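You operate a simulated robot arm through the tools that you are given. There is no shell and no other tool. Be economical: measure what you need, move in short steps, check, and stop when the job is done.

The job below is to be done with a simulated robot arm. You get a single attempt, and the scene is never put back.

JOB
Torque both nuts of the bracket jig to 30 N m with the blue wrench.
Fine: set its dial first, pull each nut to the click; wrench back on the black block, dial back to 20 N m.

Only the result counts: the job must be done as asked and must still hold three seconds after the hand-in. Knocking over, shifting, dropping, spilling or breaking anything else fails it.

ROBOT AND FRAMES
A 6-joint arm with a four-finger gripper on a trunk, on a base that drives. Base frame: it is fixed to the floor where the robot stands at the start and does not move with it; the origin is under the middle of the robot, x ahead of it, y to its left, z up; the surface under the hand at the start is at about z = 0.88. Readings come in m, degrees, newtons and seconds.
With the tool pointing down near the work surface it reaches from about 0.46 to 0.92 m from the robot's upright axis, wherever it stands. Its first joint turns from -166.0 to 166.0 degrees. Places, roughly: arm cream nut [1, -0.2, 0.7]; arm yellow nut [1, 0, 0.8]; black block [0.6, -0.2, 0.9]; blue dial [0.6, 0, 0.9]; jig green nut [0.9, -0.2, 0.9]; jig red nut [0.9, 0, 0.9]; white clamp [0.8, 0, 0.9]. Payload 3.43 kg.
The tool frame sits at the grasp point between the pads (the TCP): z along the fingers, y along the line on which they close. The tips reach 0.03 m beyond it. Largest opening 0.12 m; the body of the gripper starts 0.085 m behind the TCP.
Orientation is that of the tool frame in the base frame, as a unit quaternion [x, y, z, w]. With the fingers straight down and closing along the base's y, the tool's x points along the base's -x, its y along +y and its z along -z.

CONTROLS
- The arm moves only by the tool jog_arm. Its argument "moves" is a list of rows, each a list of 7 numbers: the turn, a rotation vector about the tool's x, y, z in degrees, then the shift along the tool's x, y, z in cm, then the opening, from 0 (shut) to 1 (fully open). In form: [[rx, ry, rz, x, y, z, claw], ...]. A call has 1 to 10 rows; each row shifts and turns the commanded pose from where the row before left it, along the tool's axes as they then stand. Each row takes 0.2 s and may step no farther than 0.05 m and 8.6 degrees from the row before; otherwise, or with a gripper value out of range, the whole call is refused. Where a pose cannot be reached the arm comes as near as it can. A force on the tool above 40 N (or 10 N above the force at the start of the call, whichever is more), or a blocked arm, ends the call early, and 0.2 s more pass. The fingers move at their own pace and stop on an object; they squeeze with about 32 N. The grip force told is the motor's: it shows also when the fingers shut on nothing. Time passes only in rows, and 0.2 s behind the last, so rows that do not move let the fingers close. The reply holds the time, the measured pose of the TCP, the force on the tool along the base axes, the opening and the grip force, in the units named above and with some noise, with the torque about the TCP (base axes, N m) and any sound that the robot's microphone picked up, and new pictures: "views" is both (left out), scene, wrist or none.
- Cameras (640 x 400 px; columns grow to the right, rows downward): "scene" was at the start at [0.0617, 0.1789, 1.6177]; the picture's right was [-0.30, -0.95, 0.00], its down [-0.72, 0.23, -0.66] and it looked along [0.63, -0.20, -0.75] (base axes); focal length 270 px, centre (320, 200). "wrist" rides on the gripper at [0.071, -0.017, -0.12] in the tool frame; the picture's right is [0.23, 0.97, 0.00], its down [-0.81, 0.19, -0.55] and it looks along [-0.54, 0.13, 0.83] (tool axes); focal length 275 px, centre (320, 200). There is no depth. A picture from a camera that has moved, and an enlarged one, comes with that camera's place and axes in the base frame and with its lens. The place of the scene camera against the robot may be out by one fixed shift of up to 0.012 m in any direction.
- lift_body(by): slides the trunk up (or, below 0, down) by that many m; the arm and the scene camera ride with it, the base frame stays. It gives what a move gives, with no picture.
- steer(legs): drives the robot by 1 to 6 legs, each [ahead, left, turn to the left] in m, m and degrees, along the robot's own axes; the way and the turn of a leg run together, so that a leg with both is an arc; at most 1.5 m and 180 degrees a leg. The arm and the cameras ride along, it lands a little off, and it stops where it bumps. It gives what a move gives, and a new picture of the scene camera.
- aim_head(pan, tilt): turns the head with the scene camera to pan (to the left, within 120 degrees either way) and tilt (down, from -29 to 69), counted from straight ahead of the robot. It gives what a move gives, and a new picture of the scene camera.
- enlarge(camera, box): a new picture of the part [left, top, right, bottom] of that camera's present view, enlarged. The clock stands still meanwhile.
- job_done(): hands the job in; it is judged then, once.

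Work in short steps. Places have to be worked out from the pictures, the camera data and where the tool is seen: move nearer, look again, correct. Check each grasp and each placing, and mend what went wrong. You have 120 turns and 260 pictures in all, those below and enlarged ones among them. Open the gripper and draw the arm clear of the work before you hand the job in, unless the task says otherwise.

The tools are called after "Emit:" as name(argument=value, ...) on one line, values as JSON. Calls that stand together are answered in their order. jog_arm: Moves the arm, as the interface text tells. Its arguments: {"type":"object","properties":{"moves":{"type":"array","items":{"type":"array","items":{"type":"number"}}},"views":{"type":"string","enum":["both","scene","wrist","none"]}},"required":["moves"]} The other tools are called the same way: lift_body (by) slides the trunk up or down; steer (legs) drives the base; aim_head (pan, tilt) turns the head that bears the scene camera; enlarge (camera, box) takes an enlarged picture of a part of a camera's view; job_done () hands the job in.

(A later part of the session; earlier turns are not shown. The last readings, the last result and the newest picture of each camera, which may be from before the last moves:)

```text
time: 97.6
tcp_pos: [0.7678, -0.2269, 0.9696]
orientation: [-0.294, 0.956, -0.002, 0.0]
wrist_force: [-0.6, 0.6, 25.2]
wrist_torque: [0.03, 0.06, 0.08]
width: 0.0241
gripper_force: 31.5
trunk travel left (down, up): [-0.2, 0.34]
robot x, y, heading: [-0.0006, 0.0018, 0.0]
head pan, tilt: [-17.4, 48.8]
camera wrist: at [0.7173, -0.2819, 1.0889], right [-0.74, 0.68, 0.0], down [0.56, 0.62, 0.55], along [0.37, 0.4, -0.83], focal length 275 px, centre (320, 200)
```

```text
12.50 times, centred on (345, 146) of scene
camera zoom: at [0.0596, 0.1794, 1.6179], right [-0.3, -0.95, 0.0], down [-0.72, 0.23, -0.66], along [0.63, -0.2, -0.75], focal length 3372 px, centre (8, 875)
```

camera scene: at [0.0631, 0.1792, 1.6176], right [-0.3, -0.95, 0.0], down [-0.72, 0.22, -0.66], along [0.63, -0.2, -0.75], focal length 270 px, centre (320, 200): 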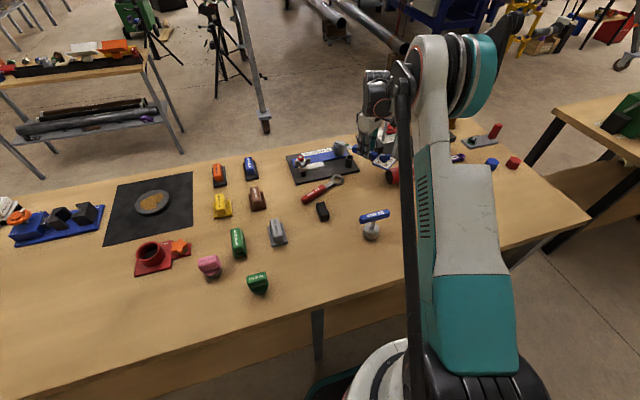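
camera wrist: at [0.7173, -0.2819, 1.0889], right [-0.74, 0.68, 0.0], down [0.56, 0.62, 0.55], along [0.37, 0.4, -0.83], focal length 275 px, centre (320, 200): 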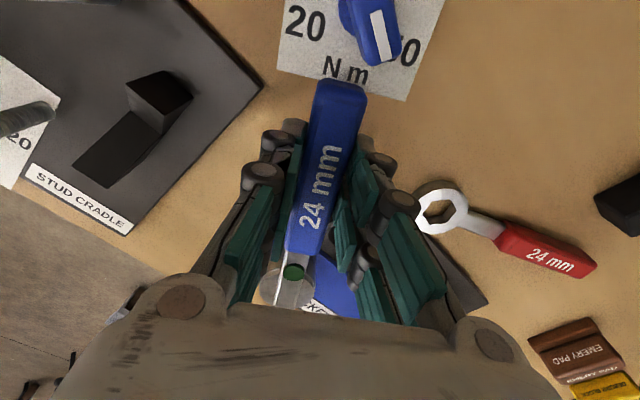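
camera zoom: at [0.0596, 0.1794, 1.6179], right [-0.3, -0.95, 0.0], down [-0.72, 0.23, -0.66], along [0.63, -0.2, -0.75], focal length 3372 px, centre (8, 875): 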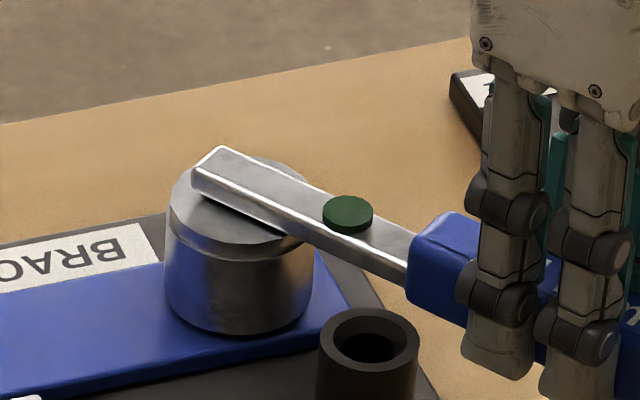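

Fully seated and level now. I ease the downward force and pull in small arcs.

Emit:
jog_arm(moves=[[0, 0, 0, 0, 0, -0.25, 0], [0, 0, 3, -0.017, 0.64, 0, 0], [0, 0, 3, -0.017, 0.64, 0, 0]], views="none")

Emit:
jog_arm(moves=[[0, 0, 3, -0.017, 0.64, 0, 0], [0, 0, 3, -0.017, 0.64, 0, 0], [0, 0, 3, -0.017, 0.64, 0, 0]], views="none")

Emit:
enlarge(camera="scene", box=[310, 130, 390, 180])

```text
time: 98.4
tcp_pos: [0.7614, -0.2173, 0.9696]
orientation: [-0.243, 0.97, -0.002, -0.001]
wrist_force: [-8.0, -1.4, -0.1]
wrist_torque: [-0.29, 0.41, 0.59]
width: 0.024
gripper_force: 32.2
trunk travel left (down, up): [-0.2, 0.34]
robot x, y, heading: [0.0001, -0.001, 0.2]
head pan, tilt: [-17.4, 48.8]
```

```text
time: 99.2
tcp_pos: [0.7543, -0.1988, 0.9684]
orientation: [-0.166, 0.986, -0.001, -0.001]
wrist_force: [-16.7, -2.8, -10.1]
wrist_torque: [-0.34, 0.93, 0.55]
width: 0.0239
gripper_force: 31.9
trunk travel left (down, up): [-0.2, 0.34]
robot x, y, heading: [0.0002, -0.0045, -0.1]
head pan, tilt: [-17.4, 48.8]
```

```text
8.00 times, centred on (350, 155) of scene
camera zoom: at [0.0612, 0.1781, 1.6177], right [-0.3, -0.95, 0.0], down [-0.72, 0.23, -0.66], along [0.63, -0.2, -0.75], focal length 2158 px, centre (80, 560)
```

zoom: 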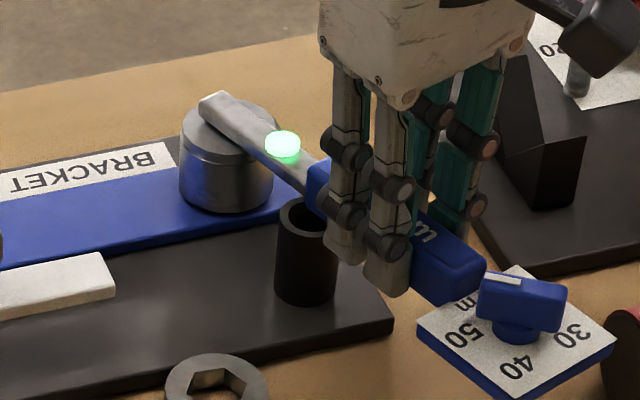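

The lamp on the wrench lights up green: the set torque is reached at the green nut (its washer is already green). I relieve the side forces now and back off a little before lifting.

Emit:
jog_arm(moves=[[0, 0, 0, 0.4, 0, 0.2, 0], [0, 0, -1, 0.2, -0.2, 0, 0], [0, 0, 0, 0, 0, 0, 0]], views="none")

Emit:
enlarge(camera="scene", box=[310, 130, 390, 180])

```text
time: 100.0
tcp_pos: [0.7516, -0.2009, 0.9667]
orientation: [-0.177, 0.984, -0.002, 0.0]
wrist_force: [22.7, 2.7, 9.7]
wrist_torque: [0.17, -0.74, -0.87]
width: 0.0241
gripper_force: 32.1
trunk travel left (down, up): [-0.2, 0.34]
robot x, y, heading: [0.0003, -0.0002, 0.0]
head pan, tilt: [-17.4, 48.8]
```

```text
8.00 times, centred on (350, 155) of scene
camera zoom: at [0.0638, 0.1795, 1.6177], right [-0.3, -0.95, 0.0], down [-0.72, 0.22, -0.66], along [0.63, -0.2, -0.75], focal length 2158 px, centre (80, 560)
```

zoom: 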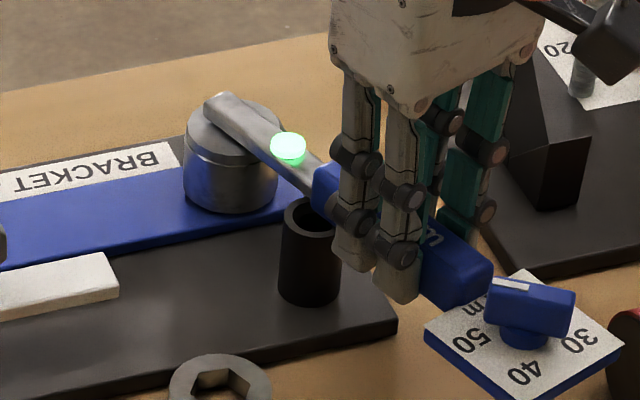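

Overdone; I halve it back, then lift straight up.

Emit:
jog_arm(moves=[[0, 0, 0, -0.33, 0, 0, 0], [0, 0, 0, 0, 0, 0, 0]], views="none")

```text
time: 100.6
tcp_pos: [0.7522, -0.201, 0.9664]
orientation: [-0.175, 0.985, -0.001, -0.002]
wrist_force: [0.5, 2.7, -2.2]
wrist_torque: [0.13, 0.02, 0.26]
width: 0.0239
gripper_force: 31.6
trunk travel left (down, up): [-0.2, 0.34]
robot x, y, heading: [-0.0014, -0.004, -0.1]
head pan, tilt: [-17.4, 48.8]
```

Neutral now. I lift in gentle steps.

Emit:
jog_arm(moves=[[0, 0, 0.7, 0, 0.1, -0.4, 0], [0, 0, 0, 0, 0, -0.5, 0], [0, 0, 0, 0, 0, -0.7, 0], [0, 0, 0, 0, 0, -1, 0], [0, 0, 0, 0, 0, -1.5, 0], [0, 0, 0, 0, 0, -2, 0], [0, 0, 0, 0, 0, -2, 0], [0, 0, 0, 0, 0, 0, 0]], views="both")

Emit:
enlarge(camera="scene", box=[290, 120, 390, 182])

```text
time: 102.4
tcp_pos: [0.7541, -0.1993, 1.0475]
orientation: [-0.169, 0.986, -0.001, 0.0]
wrist_force: [0.1, 0.0, -2.7]
wrist_torque: [0.0, 0.03, 0.02]
width: 0.0237
gripper_force: 31.9
trunk travel left (down, up): [-0.2, 0.34]
robot x, y, heading: [-0.0036, 0.0, 0.1]
head pan, tilt: [-17.4, 48.8]
camera scene: at [0.0623, 0.1786, 1.6177], right [-0.3, -0.95, 0.0], down [-0.72, 0.23, -0.66], along [0.63, -0.2, -0.75], focal length 270 px, centre (320, 200)
camera wrist: at [0.6907, -0.2399, 1.1676], right [-0.54, 0.84, 0.0], down [0.7, 0.45, 0.55], along [0.46, 0.3, -0.83], focal length 275 px, centre (320, 200)
```

scene: 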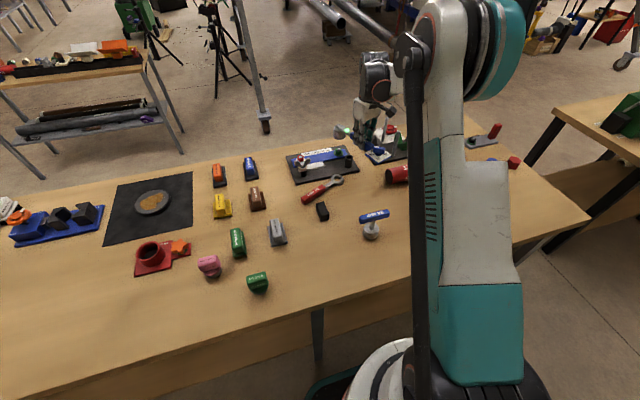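
wrist: 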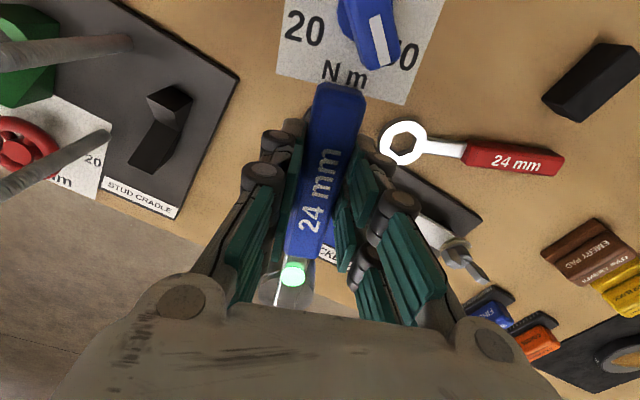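

```text
6.40 times, centred on (340, 151) of scene
camera zoom: at [0.0623, 0.1786, 1.6177], right [-0.3, -0.95, 0.0], down [-0.72, 0.23, -0.66], along [0.63, -0.2, -0.75], focal length 1727 px, centre (192, 514)
```

zoom: 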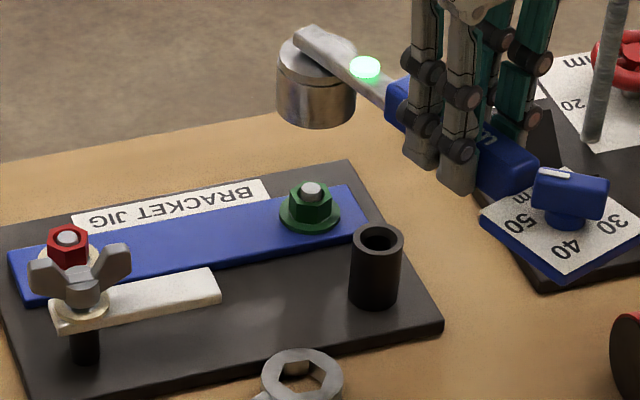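

Green nut done, lamp still lit. Now the red nut: I look closely at its hex orientation and the wing nut beside it.

Emit:
enlarge(camera="scene", box=[288, 148, 318, 167])

Emit:
enlarge(camera="scene", box=[325, 140, 355, 159])

```text
16.00 times, centred on (303, 158) of scene
camera zoom: at [0.0623, 0.1786, 1.6177], right [-0.3, -0.95, 0.0], down [-0.72, 0.23, -0.66], along [0.63, -0.2, -0.75], focal length 4317 px, centre (592, 880)
```

zoom: 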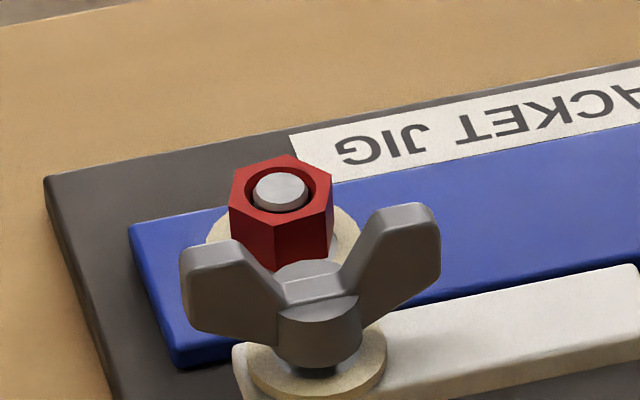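

```text
16.00 times, centred on (340, 150) of scene
camera zoom: at [0.0623, 0.1786, 1.6177], right [-0.3, -0.95, 0.0], down [-0.72, 0.23, -0.66], along [0.63, -0.2, -0.75], focal length 4317 px, centre (0, 1008)
```

zoom: 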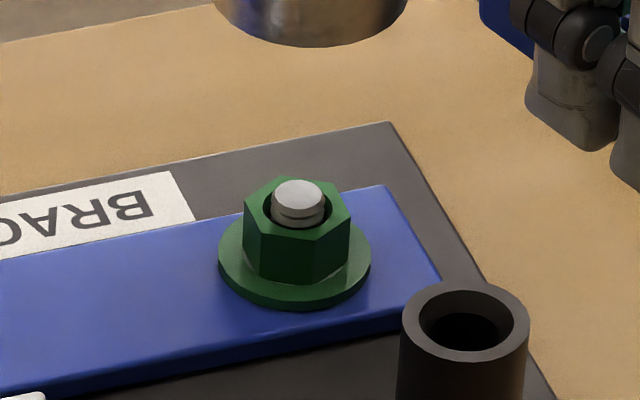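

Red nut: centre about (0.8715,0.001), usable wrench lines 67/127/187/247°. The wing nut blocks the sector around 175°, so I approach with the handle on the left at 127°. First rotate up high.

Emit:
jog_arm(moves=[[0, 0, 8.07, 0, 0, -0.8, 0], [0, 0, 8.07, 0, 0, -0.8, 0], [0, 0, 8.07, 0, 0, 0, 0], [0, 0, 8.07, 0, 0, 0, 0], [0, 0, 8.07, 0, 0, 0, 0], [0, 0, 8.07, 0, 0, 0, 0], [0, 0, 8.07, 0, 0, 0, 0], [0, 0, 8.07, 0, 0, 0, 0], [0, 0, 8.07, 0, 0, 0, 0]], views="none")

Emit:
jog_arm(moves=[[0, 0, 0, 3.01, 3.07, 0, 0], [0, 0, 0, 3.01, 3.07, 0, 0], [0, 0, 0, 3.01, 3.07, 0, 0], [0, 0, 0, 3.01, 3.07, 0, 0], [0, 0, 0, 3.01, 3.07, 0, 0], [0, 0, 0, 3.01, 3.07, 0, 0], [0, 0, 0, 3.01, 3.07, 0, 0], [0, 0, 0, 0, 0, 0, 0]], views="both")

Emit:
enlarge(camera="scene", box=[260, 120, 360, 182])

```text
time: 104.4
tcp_pos: [0.7518, -0.1996, 1.0634]
orientation: [0.449, 0.894, -0.001, 0.0]
wrist_force: [-0.1, -0.5, -4.0]
wrist_torque: [0.03, 0.03, 0.01]
width: 0.0237
gripper_force: 31.6
trunk travel left (down, up): [-0.2, 0.34]
robot x, y, heading: [-0.0012, 0.0045, -0.2]
head pan, tilt: [-17.4, 48.8]
```

```text
time: 106.2
tcp_pos: [0.7993, 0.0964, 1.064]
orientation: [0.448, 0.894, -0.001, 0.0]
wrist_force: [0.9, -0.3, -3.5]
wrist_torque: [0.0, 0.04, 0.0]
width: 0.024
gripper_force: 32.1
trunk travel left (down, up): [-0.2, 0.34]
robot x, y, heading: [0.0002, -0.0021, 0.4]
head pan, tilt: [-17.4, 48.8]
camera scene: at [0.0623, 0.1791, 1.6177], right [-0.3, -0.95, 0.0], down [-0.72, 0.23, -0.66], along [0.63, -0.2, -0.75], focal length 270 px, centre (320, 200)
camera wrist: at [0.7421, 0.143, 1.1837], right [0.64, 0.77, 0.0], down [0.64, -0.53, 0.55], along [0.42, -0.36, -0.83], focal length 275 px, centre (320, 200)
```

scene: 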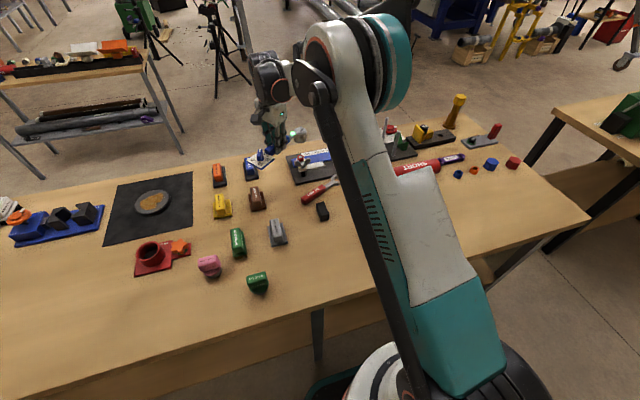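
wrist: 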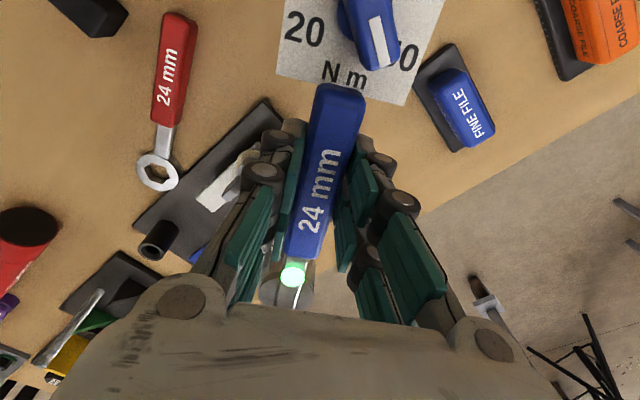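

```text
6.40 times, centred on (310, 151) of scene
camera zoom: at [0.0623, 0.1791, 1.6177], right [-0.3, -0.95, 0.0], down [-0.72, 0.23, -0.66], along [0.63, -0.2, -0.75], focal length 1727 px, centre (384, 514)
```

zoom: 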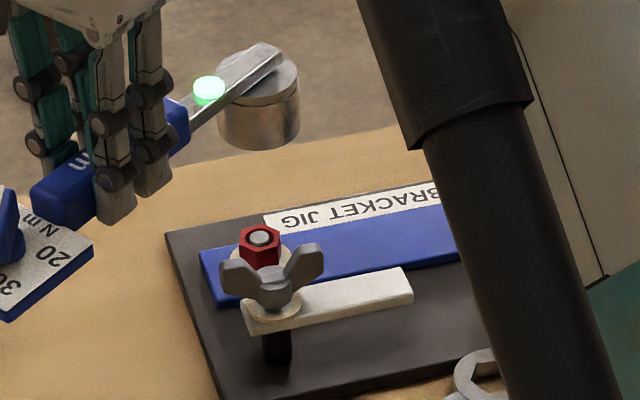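

High above the red nut. I lower to just above it and compare.

Emit:
jog_arm(moves=[[0, 0, 0, 0, 0, 3.3, 0], [0, 0, 0, 0, 0, 3.3, 0], [0, 0, 0, 0, 0, 0, 0]], views="none")

Emit:
enlarge(camera="scene", box=[280, 130, 330, 162])

```text
time: 107.0
tcp_pos: [0.7982, 0.0964, 0.9977]
orientation: [0.447, 0.894, -0.001, 0.0]
wrist_force: [-0.4, -0.4, -2.8]
wrist_torque: [0.03, 0.06, 0.0]
width: 0.0239
gripper_force: 31.8
trunk travel left (down, up): [-0.2, 0.34]
robot x, y, heading: [-0.0003, 0.0011, -0.0]
head pan, tilt: [-17.4, 48.8]
```

```text
12.50 times, centred on (305, 146) of scene
camera zoom: at [0.0624, 0.1789, 1.6177], right [-0.3, -0.95, 0.0], down [-0.72, 0.23, -0.66], along [0.63, -0.2, -0.75], focal length 3372 px, centre (508, 875)
```

zoom: 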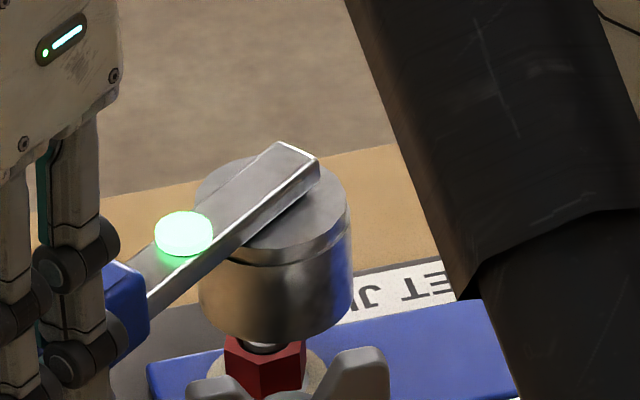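

I correct by about (+3, +4) mm and lower a bit more.

Emit:
jog_arm(moves=[[0, 0, 0, 0.12, 0.47, 0.3, 0], [0, 0, 0, 0, 0, 0.4, 0], [0, 0, 0, 0, 0, 0, 0]], views="none")

Emit:
enlarge(camera="scene", box=[280, 138, 330, 170])

```text
time: 107.8
tcp_pos: [0.8011, 0.1001, 0.9908]
orientation: [0.447, 0.895, -0.002, 0.0]
wrist_force: [-0.7, 0.1, -3.0]
wrist_torque: [0.09, 0.04, 0.01]
width: 0.0239
gripper_force: 32.0
trunk travel left (down, up): [-0.2, 0.34]
robot x, y, heading: [-0.0024, -0.0055, 0.1]
head pan, tilt: [-17.4, 48.8]
```

```text
12.50 times, centred on (305, 154) of scene
camera zoom: at [0.0623, 0.1788, 1.6177], right [-0.3, -0.95, 0.0], down [-0.72, 0.23, -0.66], along [0.63, -0.2, -0.75], focal length 3372 px, centre (508, 775)
```

zoom: 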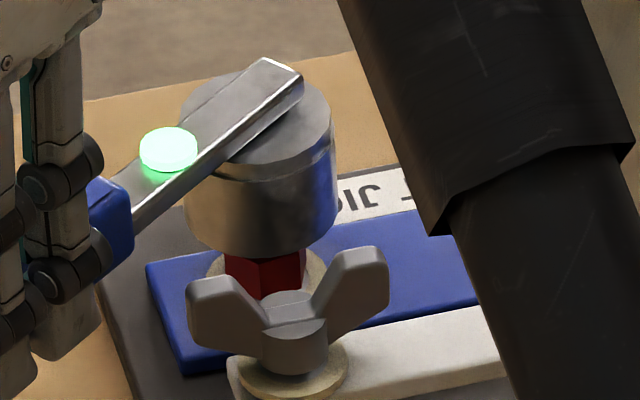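

Centred now. I lower gently over the red nut.

Emit:
jog_arm(moves=[[0, 0, 0, 0, 0, 0.4, 0], [0, 0, 0, 0, 0, 0.3, 0], [0, 0, 0, 0, 0, 0.2, 0], [0, 0, 0, 0, 0, 0, 0]], views="none")

Emit:
enlarge(camera="scene", box=[280, 138, 330, 170])

```text
time: 108.8
tcp_pos: [0.8014, 0.1029, 0.9818]
orientation: [0.447, 0.894, -0.001, 0.0]
wrist_force: [-0.5, 4.1, 7.4]
wrist_torque: [-0.69, -0.54, 0.2]
width: 0.0237
gripper_force: 32.0
trunk travel left (down, up): [-0.2, 0.34]
robot x, y, heading: [0.0024, 0.0005, 0.2]
head pan, tilt: [-17.4, 48.8]
```

```text
12.50 times, centred on (305, 154) of scene
camera zoom: at [0.0611, 0.1793, 1.6177], right [-0.3, -0.95, 0.0], down [-0.72, 0.22, -0.66], along [0.63, -0.2, -0.75], focal length 3372 px, centre (508, 775)
```

zoom: 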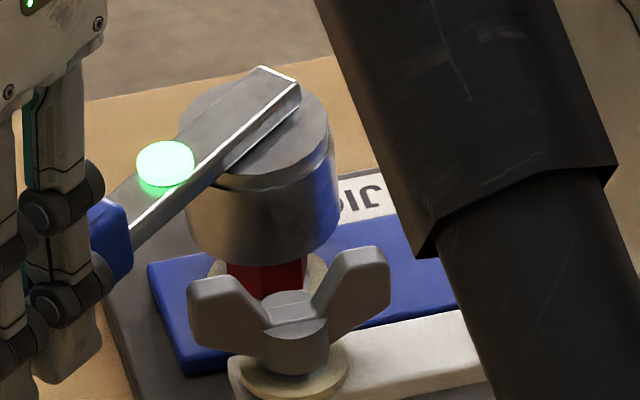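

Contact; the nut pushes the socket toward +y. I follow it by 3 mm and press a little.

Emit:
jog_arm(moves=[[0, 0, 0, 0.24, 0.18, 0, 0], [0, 0, 0, 0, 0, 0.2, 0], [0, 0, 0, 0, 0, 0.2, 0], [0, 0, 0, 0, 0, 0, 0]], views="none")

Emit:
enlarge(camera="scene", box=[280, 138, 330, 170])

```text
time: 109.8
tcp_pos: [0.7999, 0.1047, 0.978]
orientation: [0.448, 0.894, -0.001, 0.0]
wrist_force: [-1.2, -2.0, 5.4]
wrist_torque: [-0.87, -0.42, -0.2]
width: 0.0241
gripper_force: 31.8
trunk travel left (down, up): [-0.2, 0.34]
robot x, y, heading: [0.0007, -0.0035, -0.2]
head pan, tilt: [-17.4, 48.8]
```

```text
12.50 times, centred on (305, 154) of scene
camera zoom: at [0.0613, 0.1786, 1.6178], right [-0.3, -0.95, 0.0], down [-0.72, 0.23, -0.66], along [0.63, -0.2, -0.75], focal length 3372 px, centre (508, 775)
```

zoom: 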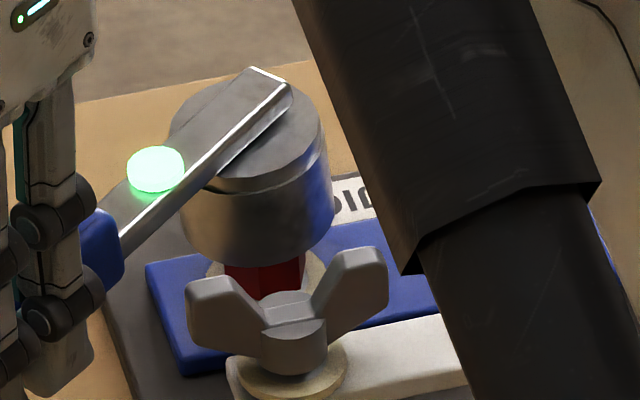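

Not dropping in yet: the hex angle is probably off. I come back 2 mm, keep light pressure and search by turning a few degrees counter-clockwise about the nut.

Emit:
jog_arm(moves=[[0, 0, 0, -0.16, -0.12, -0.3, 0], [0, 0, -2, -0.007, -0.43, 0.1, 0], [0, 0, -2, -0.007, -0.43, 0, 0], [0, 0, -2, -0.007, -0.43, 0, 0]], views="none")

Emit:
enlarge(camera="scene", box=[280, 138, 330, 170])

```text
time: 110.8
tcp_pos: [0.7903, 0.0929, 0.9785]
orientation: [0.399, 0.917, -0.001, 0.001]
wrist_force: [-1.0, 0.7, -3.8]
wrist_torque: [0.03, 0.06, -0.03]
width: 0.0239
gripper_force: 31.8
trunk travel left (down, up): [-0.2, 0.34]
robot x, y, heading: [0.0007, -0.0005, -0.0]
head pan, tilt: [-17.4, 48.8]
```

```text
12.50 times, centred on (305, 154) of scene
camera zoom: at [0.0623, 0.1788, 1.6177], right [-0.3, -0.95, 0.0], down [-0.72, 0.23, -0.66], along [0.63, -0.2, -0.75], focal length 3372 px, centre (508, 775)
```

zoom: 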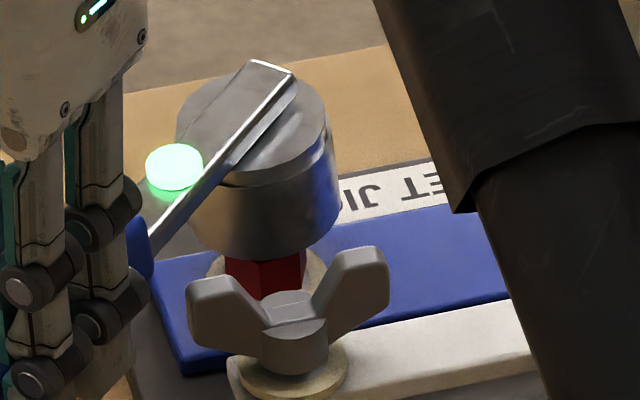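

The push tipped the wrench a little nose-up in the grip. I pitch the tool by 4° to level the socket, then press again.

Emit:
jog_arm(moves=[[0, 4, 0, 0, 0, -0.2, 0], [0, 0, 0, 0, 0, 0, 0]], views="none")

Emit:
enlarge(camera="scene", box=[280, 138, 330, 170])

```text
time: 111.4
tcp_pos: [0.7896, 0.0945, 0.9811]
orientation: [0.4, 0.916, 0.013, -0.032]
wrist_force: [0.1, -0.8, 3.7]
wrist_torque: [-0.59, -0.41, 0.02]
width: 0.0236
gripper_force: 31.9
trunk travel left (down, up): [-0.2, 0.34]
robot x, y, heading: [0.0017, 0.0001, -0.1]
head pan, tilt: [-17.4, 48.8]
```

```text
12.50 times, centred on (305, 154) of scene
camera zoom: at [0.0616, 0.1787, 1.6178], right [-0.3, -0.95, 0.0], down [-0.72, 0.23, -0.66], along [0.63, -0.2, -0.75], focal length 3372 px, centre (508, 775)
```

zoom: 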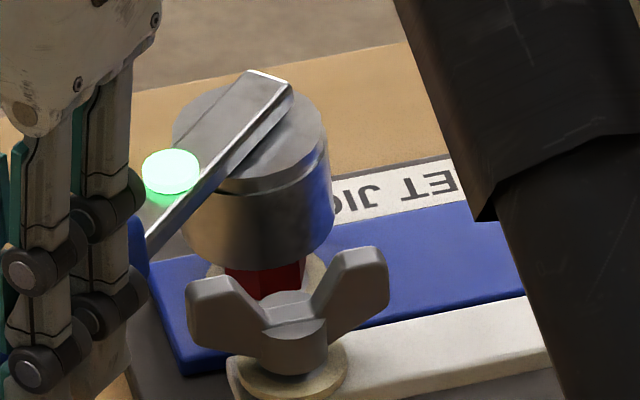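

Comparing with the seated view on the green nut, the socket should go about 4.5 mm to +x and 2 mm to −y. I lift slightly, shift and press again.

Emit:
jog_arm(moves=[[0, 0, 0, 0, 0, -0.3, 0], [0, 0, 0, -0.46, 0.19, 0, 0], [0, 0, 0, 0, 0, 0.3, 0], [0, 0, 0, 0, 0, 0.2, 0], [0, 0, 0, 0, 0, 0, 0]], views="none")

Emit:
enlarge(camera="scene", box=[280, 138, 330, 170])

```text
time: 112.6
tcp_pos: [0.7947, 0.0918, 0.9801]
orientation: [0.4, 0.916, 0.013, -0.031]
wrist_force: [-0.4, 0.4, 5.3]
wrist_torque: [-0.72, -0.6, -0.05]
width: 0.0241
gripper_force: 32.0
trunk travel left (down, up): [-0.2, 0.34]
robot x, y, heading: [-0.0012, 0.0004, -0.1]
head pan, tilt: [-17.4, 48.8]
```

```text
12.50 times, centred on (305, 154) of scene
camera zoom: at [0.0613, 0.1789, 1.6178], right [-0.3, -0.95, 0.0], down [-0.72, 0.23, -0.66], along [0.63, -0.2, -0.75], focal length 3372 px, centre (508, 775)
```

zoom: 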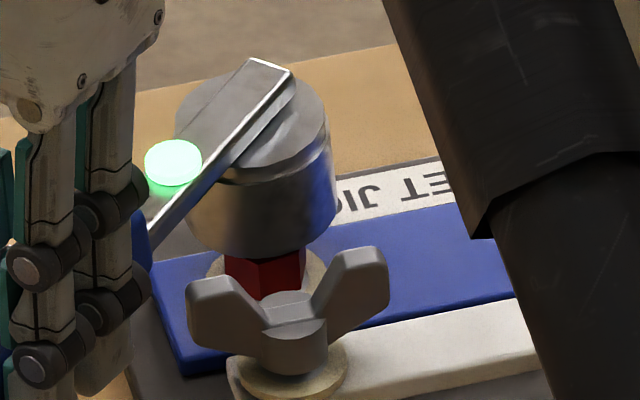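

Centred, pressing with ~8 N. I search by turning clockwise in 2° steps about the nut.

Emit:
jog_arm(moves=[[0, 0, 2, -0.007, 0.43, 0, 0], [0, 0, 2, -0.007, 0.43, 0, 0], [0, 0, 2, -0.007, 0.43, 0, 0]], views="none")

Emit:
jog_arm(moves=[[0, 0, 2, -0.007, 0.43, 0, 0], [0, 0, 2, -0.007, 0.43, 0, 0], [0, 0, 2, -0.007, 0.43, 0, 0]], views="none")

Emit:
enlarge(camera="scene", box=[280, 138, 330, 170])

```text
time: 113.4
tcp_pos: [0.8044, 0.0987, 0.978]
orientation: [0.447, 0.894, 0.011, -0.032]
wrist_force: [-1.7, -0.9, 3.3]
wrist_torque: [-0.49, -0.25, -0.14]
width: 0.0239
gripper_force: 32.5
trunk travel left (down, up): [-0.2, 0.34]
robot x, y, heading: [-0.0023, -0.0011, -0.1]
head pan, tilt: [-17.4, 48.8]
```

```text
time: 114.2
tcp_pos: [0.8157, 0.1056, 0.9779]
orientation: [0.493, 0.869, 0.01, -0.033]
wrist_force: [-1.2, -0.6, 2.7]
wrist_torque: [-0.44, -0.17, -0.08]
width: 0.0234
gripper_force: 32.1
trunk travel left (down, up): [-0.2, 0.34]
robot x, y, heading: [-0.0028, -0.0037, 0.2]
head pan, tilt: [-17.4, 48.8]
```

```text
12.50 times, centred on (305, 154) of scene
camera zoom: at [0.0618, 0.1788, 1.6177], right [-0.3, -0.95, 0.0], down [-0.72, 0.23, -0.66], along [0.63, -0.2, -0.75], focal length 3372 px, centre (508, 775)
```

zoom: 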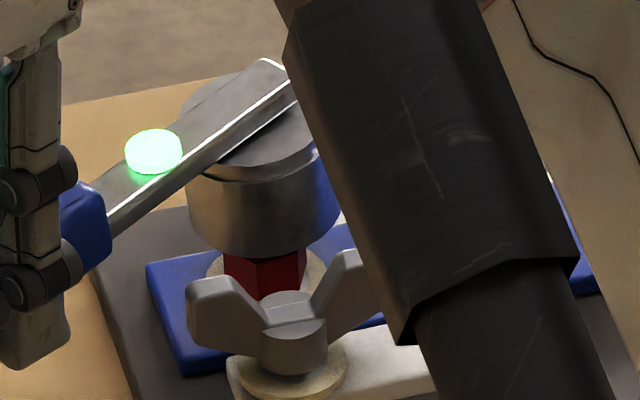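

The geometry shows I shifted the wrong way: the socket is about 8 mm too far (+x). I lift slightly, go back to the 127° line with the head at (0.871,0.0005), and press again.

Emit:
jog_arm(moves=[[0, 0, 0, 0, 0, -0.6, 0], [0, 0, -6, 0.34, -1.95, 0, 0], [0, 0, 0, 0, 0, 0.3, 0], [0, 0, 0, 0, 0, 0.3, 0], [0, 0, 0, 0, 0, 0, 0]], views="none")

Emit:
enlarge(camera="scene", box=[280, 138, 330, 170])

```text
time: 115.4
tcp_pos: [0.7983, 0.0996, 0.979]
orientation: [0.448, 0.894, 0.011, -0.033]
wrist_force: [0.2, -0.2, -2.7]
wrist_torque: [0.05, 0.04, 0.01]
width: 0.024
gripper_force: 31.5
trunk travel left (down, up): [-0.2, 0.34]
robot x, y, heading: [-0.0011, 0.0017, -0.1]
head pan, tilt: [-17.4, 48.8]
```

```text
12.50 times, centred on (305, 154) of scene
camera zoom: at [0.0621, 0.1788, 1.6177], right [-0.3, -0.95, 0.0], down [-0.72, 0.23, -0.66], along [0.63, -0.2, -0.75], focal length 3372 px, centre (508, 775)
```

zoom: 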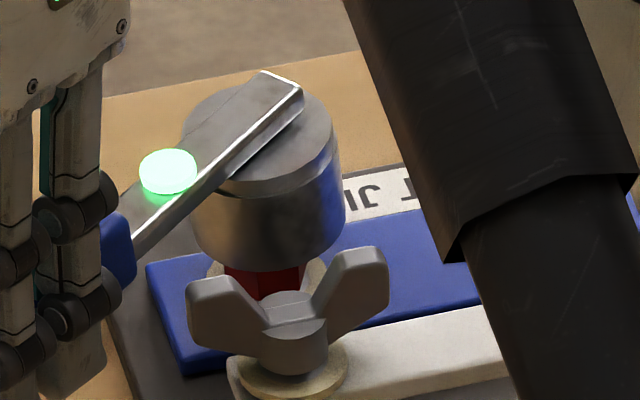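

No contact yet. I shift 1.3 mm to +y and lower on.

Emit:
jog_arm(moves=[[0, 0, 0, 0.1, 0.08, 0.3, 0], [0, 0, 0, 0, 0, 0.3, 0], [0, 0, 0, 0, 0, 0, 0]], views="none")

Emit:
enlarge(camera="scene", box=[280, 138, 330, 170])

```text
time: 116.2
tcp_pos: [0.7989, 0.1032, 0.9733]
orientation: [0.447, 0.894, 0.011, -0.032]
wrist_force: [-1.7, 1.8, 0.6]
wrist_torque: [-0.21, -0.08, -0.13]
width: 0.0237
gripper_force: 31.9
trunk travel left (down, up): [-0.2, 0.34]
robot x, y, heading: [0.0024, 0.0011, -0.1]
head pan, tilt: [-17.4, 48.8]
```

```text
12.50 times, centred on (305, 154) of scene
camera zoom: at [0.0617, 0.1791, 1.6177], right [-0.3, -0.95, 0.0], down [-0.72, 0.23, -0.66], along [0.63, -0.2, -0.75], focal length 3372 px, centre (508, 775)
```

zoom: 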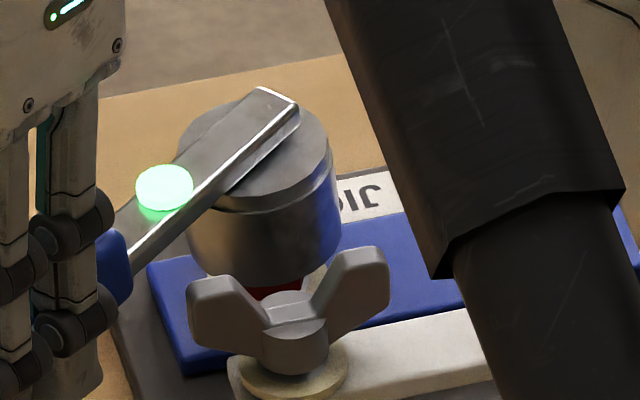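

It is slipping over the red nut now with little force. I continue down.

Emit:
jog_arm(moves=[[0, 0, 0, 0.05, 0, 0.3, 0], [0, 0, 0, 0, 0, 0.3, 0], [0, 0, 0, 0, 0, 0.3, 0], [0, 0, 0, 0, 0, 0, 0]], views="none")

Emit:
enlarge(camera="scene", box=[280, 138, 330, 170])

```text
time: 117.2
tcp_pos: [0.7965, 0.1035, 0.9636]
orientation: [0.447, 0.894, 0.012, -0.032]
wrist_force: [-10.0, 1.3, -2.2]
wrist_torque: [0.01, 0.44, -0.79]
width: 0.0237
gripper_force: 31.5
trunk travel left (down, up): [-0.2, 0.34]
robot x, y, heading: [-0.0002, 0.0037, -0.0]
head pan, tilt: [-17.4, 48.8]
```

```text
12.50 times, centred on (305, 154) of scene
camera zoom: at [0.0613, 0.1791, 1.6177], right [-0.3, -0.95, 0.0], down [-0.72, 0.23, -0.66], along [0.63, -0.2, -0.75], focal length 3372 px, centre (508, 775)
```

zoom: 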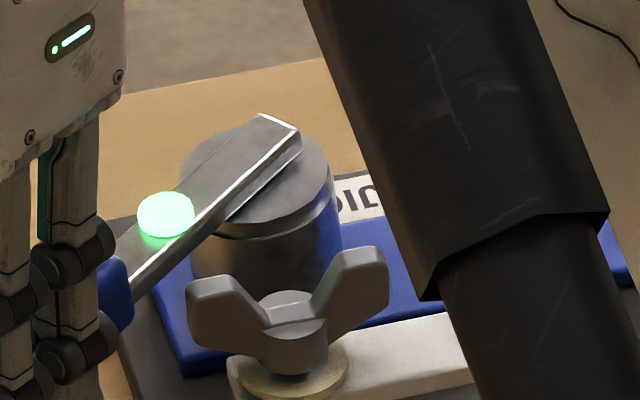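

Engaged on the hex. I relieve the side force and lower to the seat.

Emit:
jog_arm(moves=[[0, 0, 0, 0.18, -0.24, 0.2, 0], [0, 0, 0, 0, 0, 0.3, 0], [0, 0, 0, 0, 0, 0, 0]], views="none")

```text
time: 118.0
tcp_pos: [0.794, 0.102, 0.9597]
orientation: [0.448, 0.893, 0.011, -0.032]
wrist_force: [4.9, -2.6, 7.2]
wrist_torque: [0.57, 0.37, 0.01]
width: 0.0236
gripper_force: 31.7
trunk travel left (down, up): [-0.2, 0.34]
robot x, y, heading: [0.0025, -0.0021, 0.1]
head pan, tilt: [-17.4, 48.8]
```

Seated. I begin the clockwise pull on the red nut.

Emit:
jog_arm(moves=[[0, 0, 3, -0.017, 0.64, 0, 0], [0, 0, 3, -0.017, 0.64, 0, 0], [0, 0, 3, -0.017, 0.64, 0, 0]], views="none")

Emit:
jog_arm(moves=[[0, 0, 3, -0.017, 0.64, 0, 0], [0, 0, 3, -0.017, 0.64, 0, 0], [0, 0, 3, -0.017, 0.64, 0, 0]], views="none")

Emit:
enlarge(camera="scene", box=[270, 130, 350, 180])

```text
time: 118.8
tcp_pos: [0.8108, 0.1119, 0.9597]
orientation: [0.516, 0.856, 0.008, -0.032]
wrist_force: [4.9, -8.0, 11.5]
wrist_torque: [0.19, 0.12, 0.89]
width: 0.0237
gripper_force: 31.6
trunk travel left (down, up): [-0.2, 0.34]
robot x, y, heading: [-0.0005, 0.0015, 0.1]
head pan, tilt: [-17.4, 48.8]
```

```text
time: 119.6
tcp_pos: [0.827, 0.1197, 0.9598]
orientation: [0.581, 0.813, 0.007, -0.034]
wrist_force: [10.9, -8.6, 17.2]
wrist_torque: [-0.41, -0.34, 1.23]
width: 0.0241
gripper_force: 32.5
trunk travel left (down, up): [-0.2, 0.34]
robot x, y, heading: [0.0012, 0.0002, -0.0]
head pan, tilt: [-17.4, 48.8]
```

```text
8.00 times, centred on (310, 155) of scene
camera zoom: at [0.0613, 0.1776, 1.618], right [-0.3, -0.95, 0.0], down [-0.72, 0.23, -0.66], along [0.63, -0.2, -0.75], focal length 2158 px, centre (400, 560)
```

zoom: 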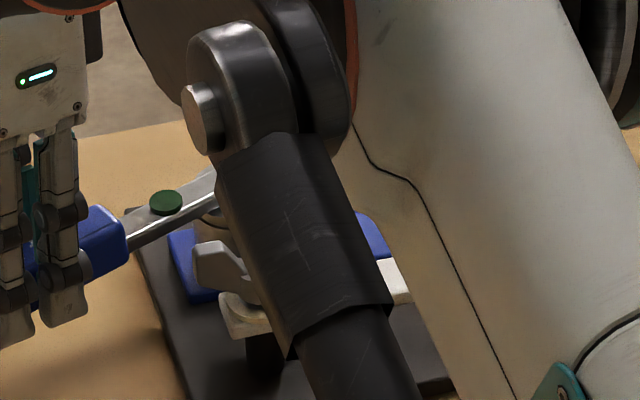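

The lamp went off and I'm turning the red nut; I trim the arc (slightly inward and ahead) and continue.

Emit:
jog_arm(moves=[[0, 0, 0, -0.25, 0.3, -0.1, 0], [0, 0, 3, -0.017, 0.64, 0, 0], [0, 0, 3, -0.02, 0.64, 0, 0], [0, 0, 3, -0.02, 0.64, 0, 0]], views="none")

Emit:
enlarge(camera="scene", box=[250, 130, 350, 192])

```text
time: 120.6
tcp_pos: [0.8489, 0.1248, 0.9589]
orientation: [0.643, 0.765, 0.003, -0.034]
wrist_force: [-4.9, 4.7, 1.0]
wrist_torque: [0.89, 0.19, -0.16]
width: 0.0237
gripper_force: 32.1
trunk travel left (down, up): [-0.2, 0.34]
robot x, y, heading: [-0.0042, 0.0009, 0.3]
head pan, tilt: [-17.4, 48.8]
```

```text
6.40 times, centred on (300, 161) of scene
camera zoom: at [0.0612, 0.1792, 1.6177], right [-0.3, -0.95, 0.0], down [-0.72, 0.22, -0.66], along [0.63, -0.2, -0.75], focal length 1727 px, centre (448, 450)
```

zoom: 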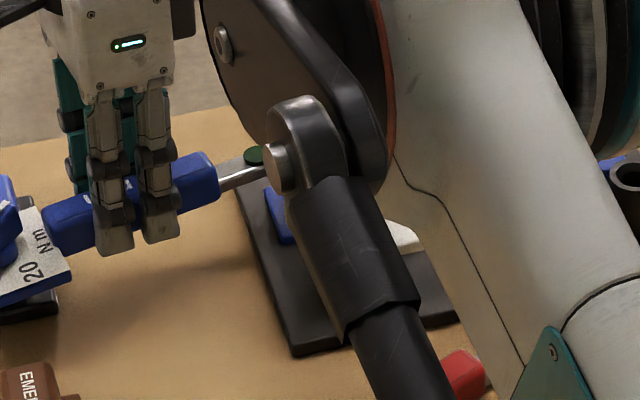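

Lamp still off at 100°. I continue.

Emit:
jog_arm(moves=[[0, 0, 3, -0.02, 0.64, 0, 0], [0, 0, 3, -0.02, 0.64, 0, 0], [0, 0, 3, -0.02, 0.64, 0, 0]], views="none")

Emit:
enlarge(camera="scene", box=[250, 130, 350, 192])

```text
time: 121.4
tcp_pos: [0.8691, 0.1269, 0.9586]
orientation: [0.701, 0.712, 0.001, -0.034]
wrist_force: [-3.2, 10.2, 6.2]
wrist_torque: [0.87, -0.14, 0.19]
width: 0.0239
gripper_force: 31.3
trunk travel left (down, up): [-0.2, 0.34]
robot x, y, heading: [-0.0015, -0.0004, 0.0]
head pan, tilt: [-17.4, 48.8]
```

```text
6.40 times, centred on (300, 161) of scene
camera zoom: at [0.0609, 0.1798, 1.6177], right [-0.3, -0.95, 0.0], down [-0.72, 0.22, -0.66], along [0.63, -0.2, -0.75], focal length 1727 px, centre (448, 450)
```

zoom: 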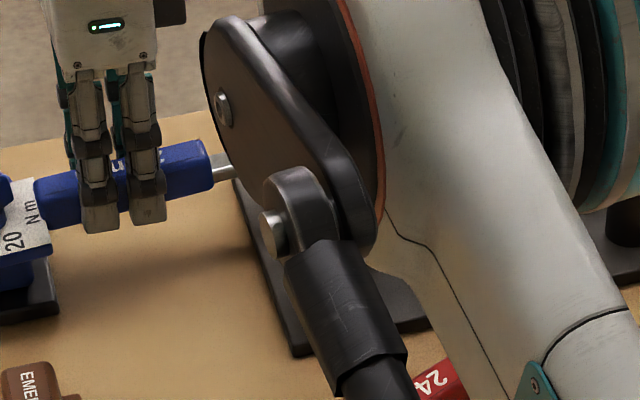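

The lamp is hidden from the scene camera; I use the wrist view, trim outward a little and continue.

Emit:
jog_arm(moves=[[0, 0, 0, 0.15, 0, 0, 0], [0, 0, 3, -0.02, 0.64, 0, 0], [0, 0, 3, -0.02, 0.64, 0, 0]], views="wrist")

```text
time: 122.2
tcp_pos: [0.8818, 0.1257, 0.9587]
orientation: [0.738, 0.674, -0.002, -0.033]
wrist_force: [-0.9, 6.5, 15.8]
wrist_torque: [0.66, -0.48, 0.81]
width: 0.024
gripper_force: 32.0
trunk travel left (down, up): [-0.2, 0.34]
robot x, y, heading: [-0.0006, -0.0018, -0.1]
head pan, tilt: [-17.4, 48.8]
camera wrist: at [0.8758, 0.1924, 1.0823], right [0.99, 0.14, -0.04], down [0.14, -0.85, 0.51], along [0.04, -0.51, -0.86], focal length 275 px, centre (320, 200)
```

wrist: 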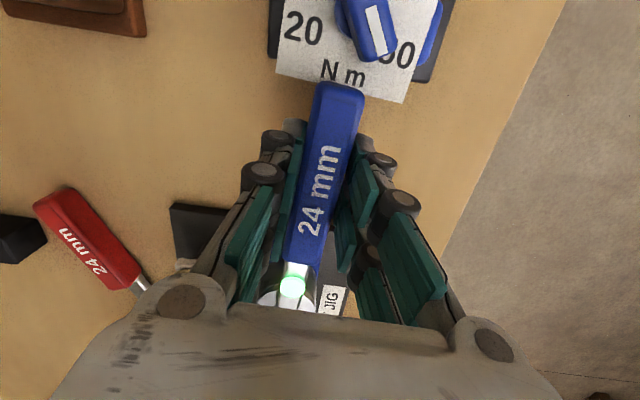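

The lamp lights: the red nut has reached the click. I ease off the load, then lift straight up.

Emit:
jog_arm(moves=[[0, 0, -1.5, 0.1, -0.3, -0.2, 0], [0, 0, 0, 0, 0, 0, 0]], views="none")

```text
time: 122.8
tcp_pos: [0.8796, 0.1254, 0.9581]
orientation: [0.729, 0.683, -0.001, -0.033]
wrist_force: [-1.6, 2.3, -2.1]
wrist_torque: [0.02, -0.04, -0.18]
width: 0.0239
gripper_force: 31.8
trunk travel left (down, up): [-0.2, 0.34]
robot x, y, heading: [0.0001, 0.0021, -0.1]
head pan, tilt: [-17.4, 48.8]
```

Neutral. Lift.

Emit:
jog_arm(moves=[[0, 0, 0, 0.03, 0, -0.4, 0], [0, 0, 0, 0.035, 0, -0.5, 0], [0, 0, 0, 0.05, 0, -0.7, 0], [0, 0, 0, 0.07, 0, -1, 0], [0, 0, 0, 0.1, 0, -1.5, 0], [0, 0, 0, 0.14, 0, -2, 0], [0, 0, 0, 0.14, 0, -2, 0], [0, 0, 0, 0.14, 0, -2, 0], [0, 0, 0, 0, 0, 0, 0]], views="both")

Emit:
enlarge(camera="scene", box=[270, 130, 370, 192])

```text
time: 124.8
tcp_pos: [0.8853, 0.1312, 1.0607]
orientation: [0.729, 0.684, -0.001, -0.034]
wrist_force: [0.0, 0.0, -2.3]
wrist_torque: [0.05, -0.03, 0.02]
width: 0.0235
gripper_force: 32.2
trunk travel left (down, up): [-0.2, 0.34]
robot x, y, heading: [0.0024, -0.0032, 0.0]
head pan, tilt: [-17.4, 48.8]
camera scene: at [0.0623, 0.1789, 1.6177], right [-0.3, -0.95, 0.0], down [-0.72, 0.23, -0.66], along [0.63, -0.2, -0.75], focal length 270 px, centre (320, 200)
camera wrist: at [0.8775, 0.1966, 1.1848], right [0.98, 0.17, -0.04], down [0.17, -0.85, 0.5], along [0.05, -0.5, -0.86], focal length 275 px, centre (320, 200)
```

scene: 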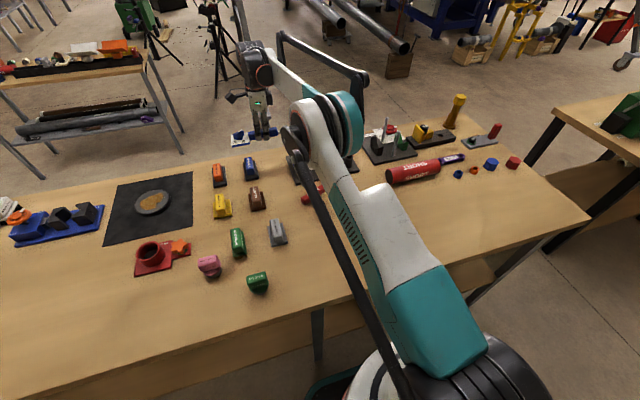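
wrist: 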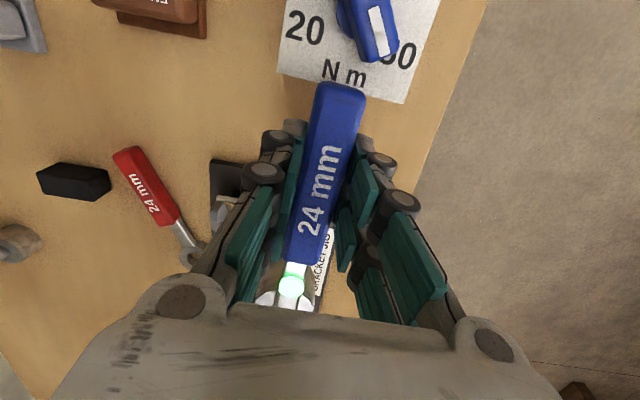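

```text
6.40 times, centred on (320, 161) of scene
camera zoom: at [0.0623, 0.1789, 1.6177], right [-0.3, -0.95, 0.0], down [-0.72, 0.23, -0.66], along [0.63, -0.2, -0.75], focal length 1727 px, centre (320, 450)
```

zoom: 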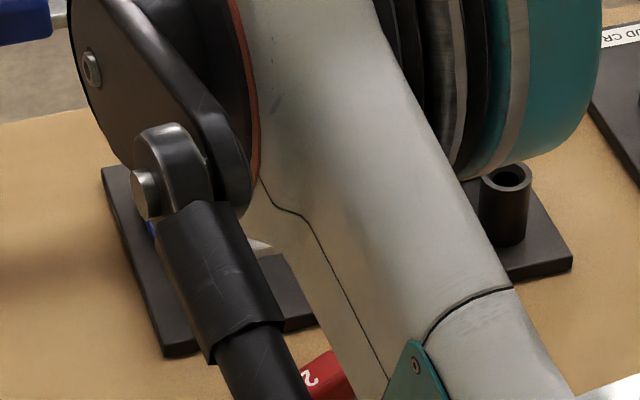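

Lifted clear, lamp still lit. I rotate back to the rest line and carry the wrench toward the black block.

Emit:
jog_arm(moves=[[0, 0, -3.6, 0, 0, 0, 0], [0, 0, 0, -2.71, -3.56, 0, 0], [0, 0, 0, -2.71, -3.56, 0, 0], [0, 0, 0, -2.71, -3.56, 0, 0], [0, 0, 0, -2.71, -3.56, 0, 0], [0, 0, 0, -2.71, -3.56, 0, 0], [0, 0, 0, -2.71, -3.56, 0, 0], [0, 0, 0, -2.71, -3.56, 0, 0], [0, 0, 0, -2.71, -3.56, 0, 0], [0, 0, 0, 0, 0, 0, 0]], views="both")

Emit:
enlarge(camera="scene", box=[285, 140, 365, 190])

Emit:
enlarge(camera="scene", box=[290, 160, 400, 229])

```text
time: 127.0
tcp_pos: [0.5989, -0.0868, 1.0634]
orientation: [0.707, 0.707, 0.001, -0.034]
wrist_force: [0.1, 0.0, -2.7]
wrist_torque: [0.07, 0.0, 0.03]
width: 0.0237
gripper_force: 31.9
trunk travel left (down, up): [-0.2, 0.34]
robot x, y, heading: [-0.0005, 0.0011, 0.2]
head pan, tilt: [-17.4, 48.8]
camera scene: at [0.062, 0.1785, 1.6177], right [-0.3, -0.95, 0.0], down [-0.72, 0.23, -0.66], along [0.63, -0.2, -0.75], focal length 270 px, centre (320, 200)
camera wrist: at [0.588, -0.0217, 1.1871], right [0.97, 0.23, -0.03], down [0.22, -0.84, 0.5], along [0.09, -0.5, -0.86], focal length 275 px, centre (320, 200)
```

scene: 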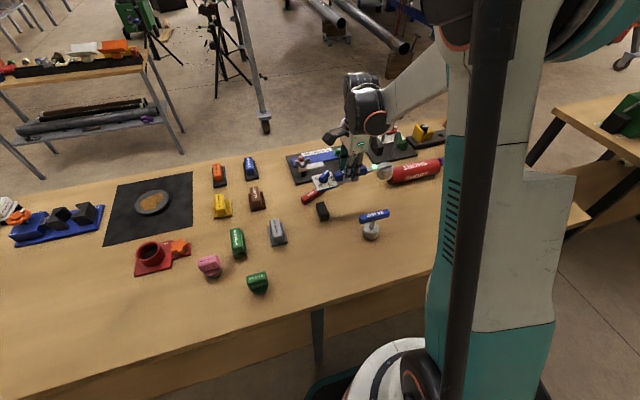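
wrist: 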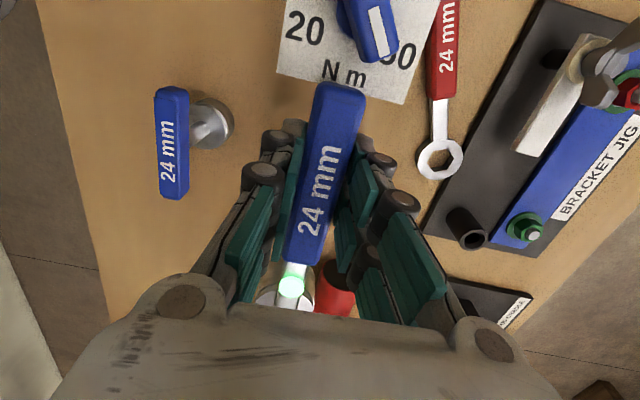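

```text
8.00 times, centred on (325, 165) of scene
camera zoom: at [0.062, 0.1785, 1.6177], right [-0.3, -0.95, 0.0], down [-0.72, 0.23, -0.66], along [0.63, -0.2, -0.75], focal length 2158 px, centre (280, 480)
```

zoom: 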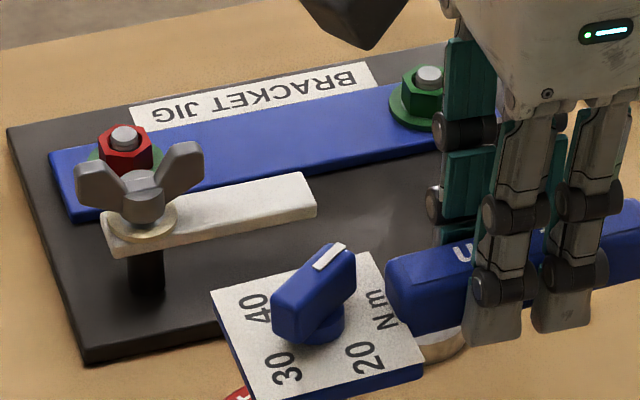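

```text
5.80 times, centred on (345, 194) of scene
camera zoom: at [0.062, 0.1785, 1.6177], right [-0.3, -0.95, 0.0], down [-0.72, 0.23, -0.66], along [0.63, -0.2, -0.75], focal length 1564 px, centre (175, 232)
```

zoom: 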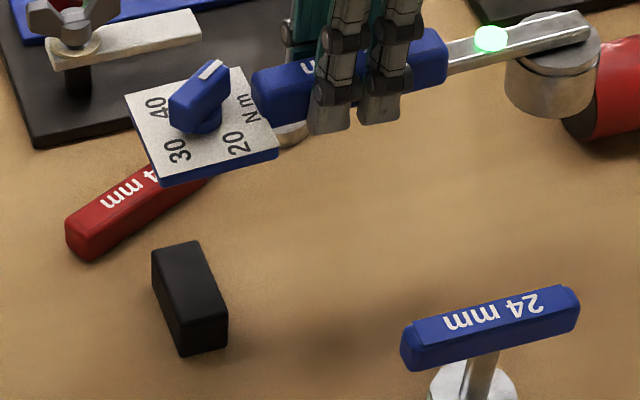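

Both washers are green. The plate hangs right over the block; I lower the wrench almost to its rest.

Emit:
jog_arm(moves=[[0, 0, 0, -0.28, -0.1, 4, 0], [0, 0, 0, -0.28, 0, 4, 0], [0, 0, 0, -0.22, 0, 3.2, 0], [0, 0, 0, -0.05, 0, 0.7, 0], [0, 0, 0, 0, 0, 0, 0]], views="none")

Emit:
enlarge(camera="scene", box=[290, 170, 390, 232])

```text
time: 128.2
tcp_pos: [0.5928, -0.0898, 0.9451]
orientation: [0.707, 0.706, 0.001, -0.034]
wrist_force: [3.1, -0.9, 7.4]
wrist_torque: [0.98, -0.39, -0.29]
width: 0.0238
gripper_force: 31.9
trunk travel left (down, up): [-0.2, 0.34]
robot x, y, heading: [-0.0008, 0.0007, 0.2]
head pan, tilt: [-17.4, 48.8]
```

```text
6.40 times, centred on (340, 201) of scene
camera zoom: at [0.0617, 0.1787, 1.6178], right [-0.3, -0.95, 0.0], down [-0.72, 0.23, -0.66], along [0.63, -0.2, -0.75], focal length 1727 px, centre (192, 194)
```

zoom: 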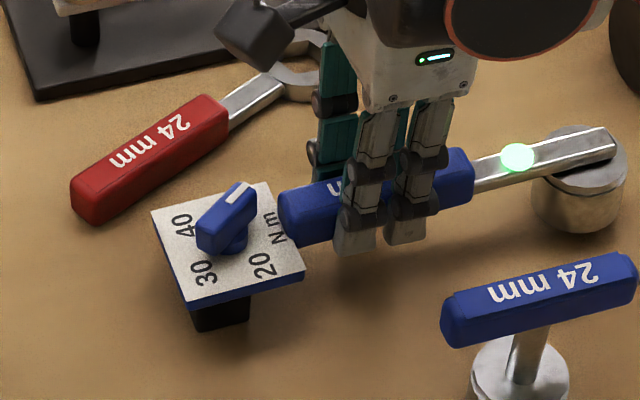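

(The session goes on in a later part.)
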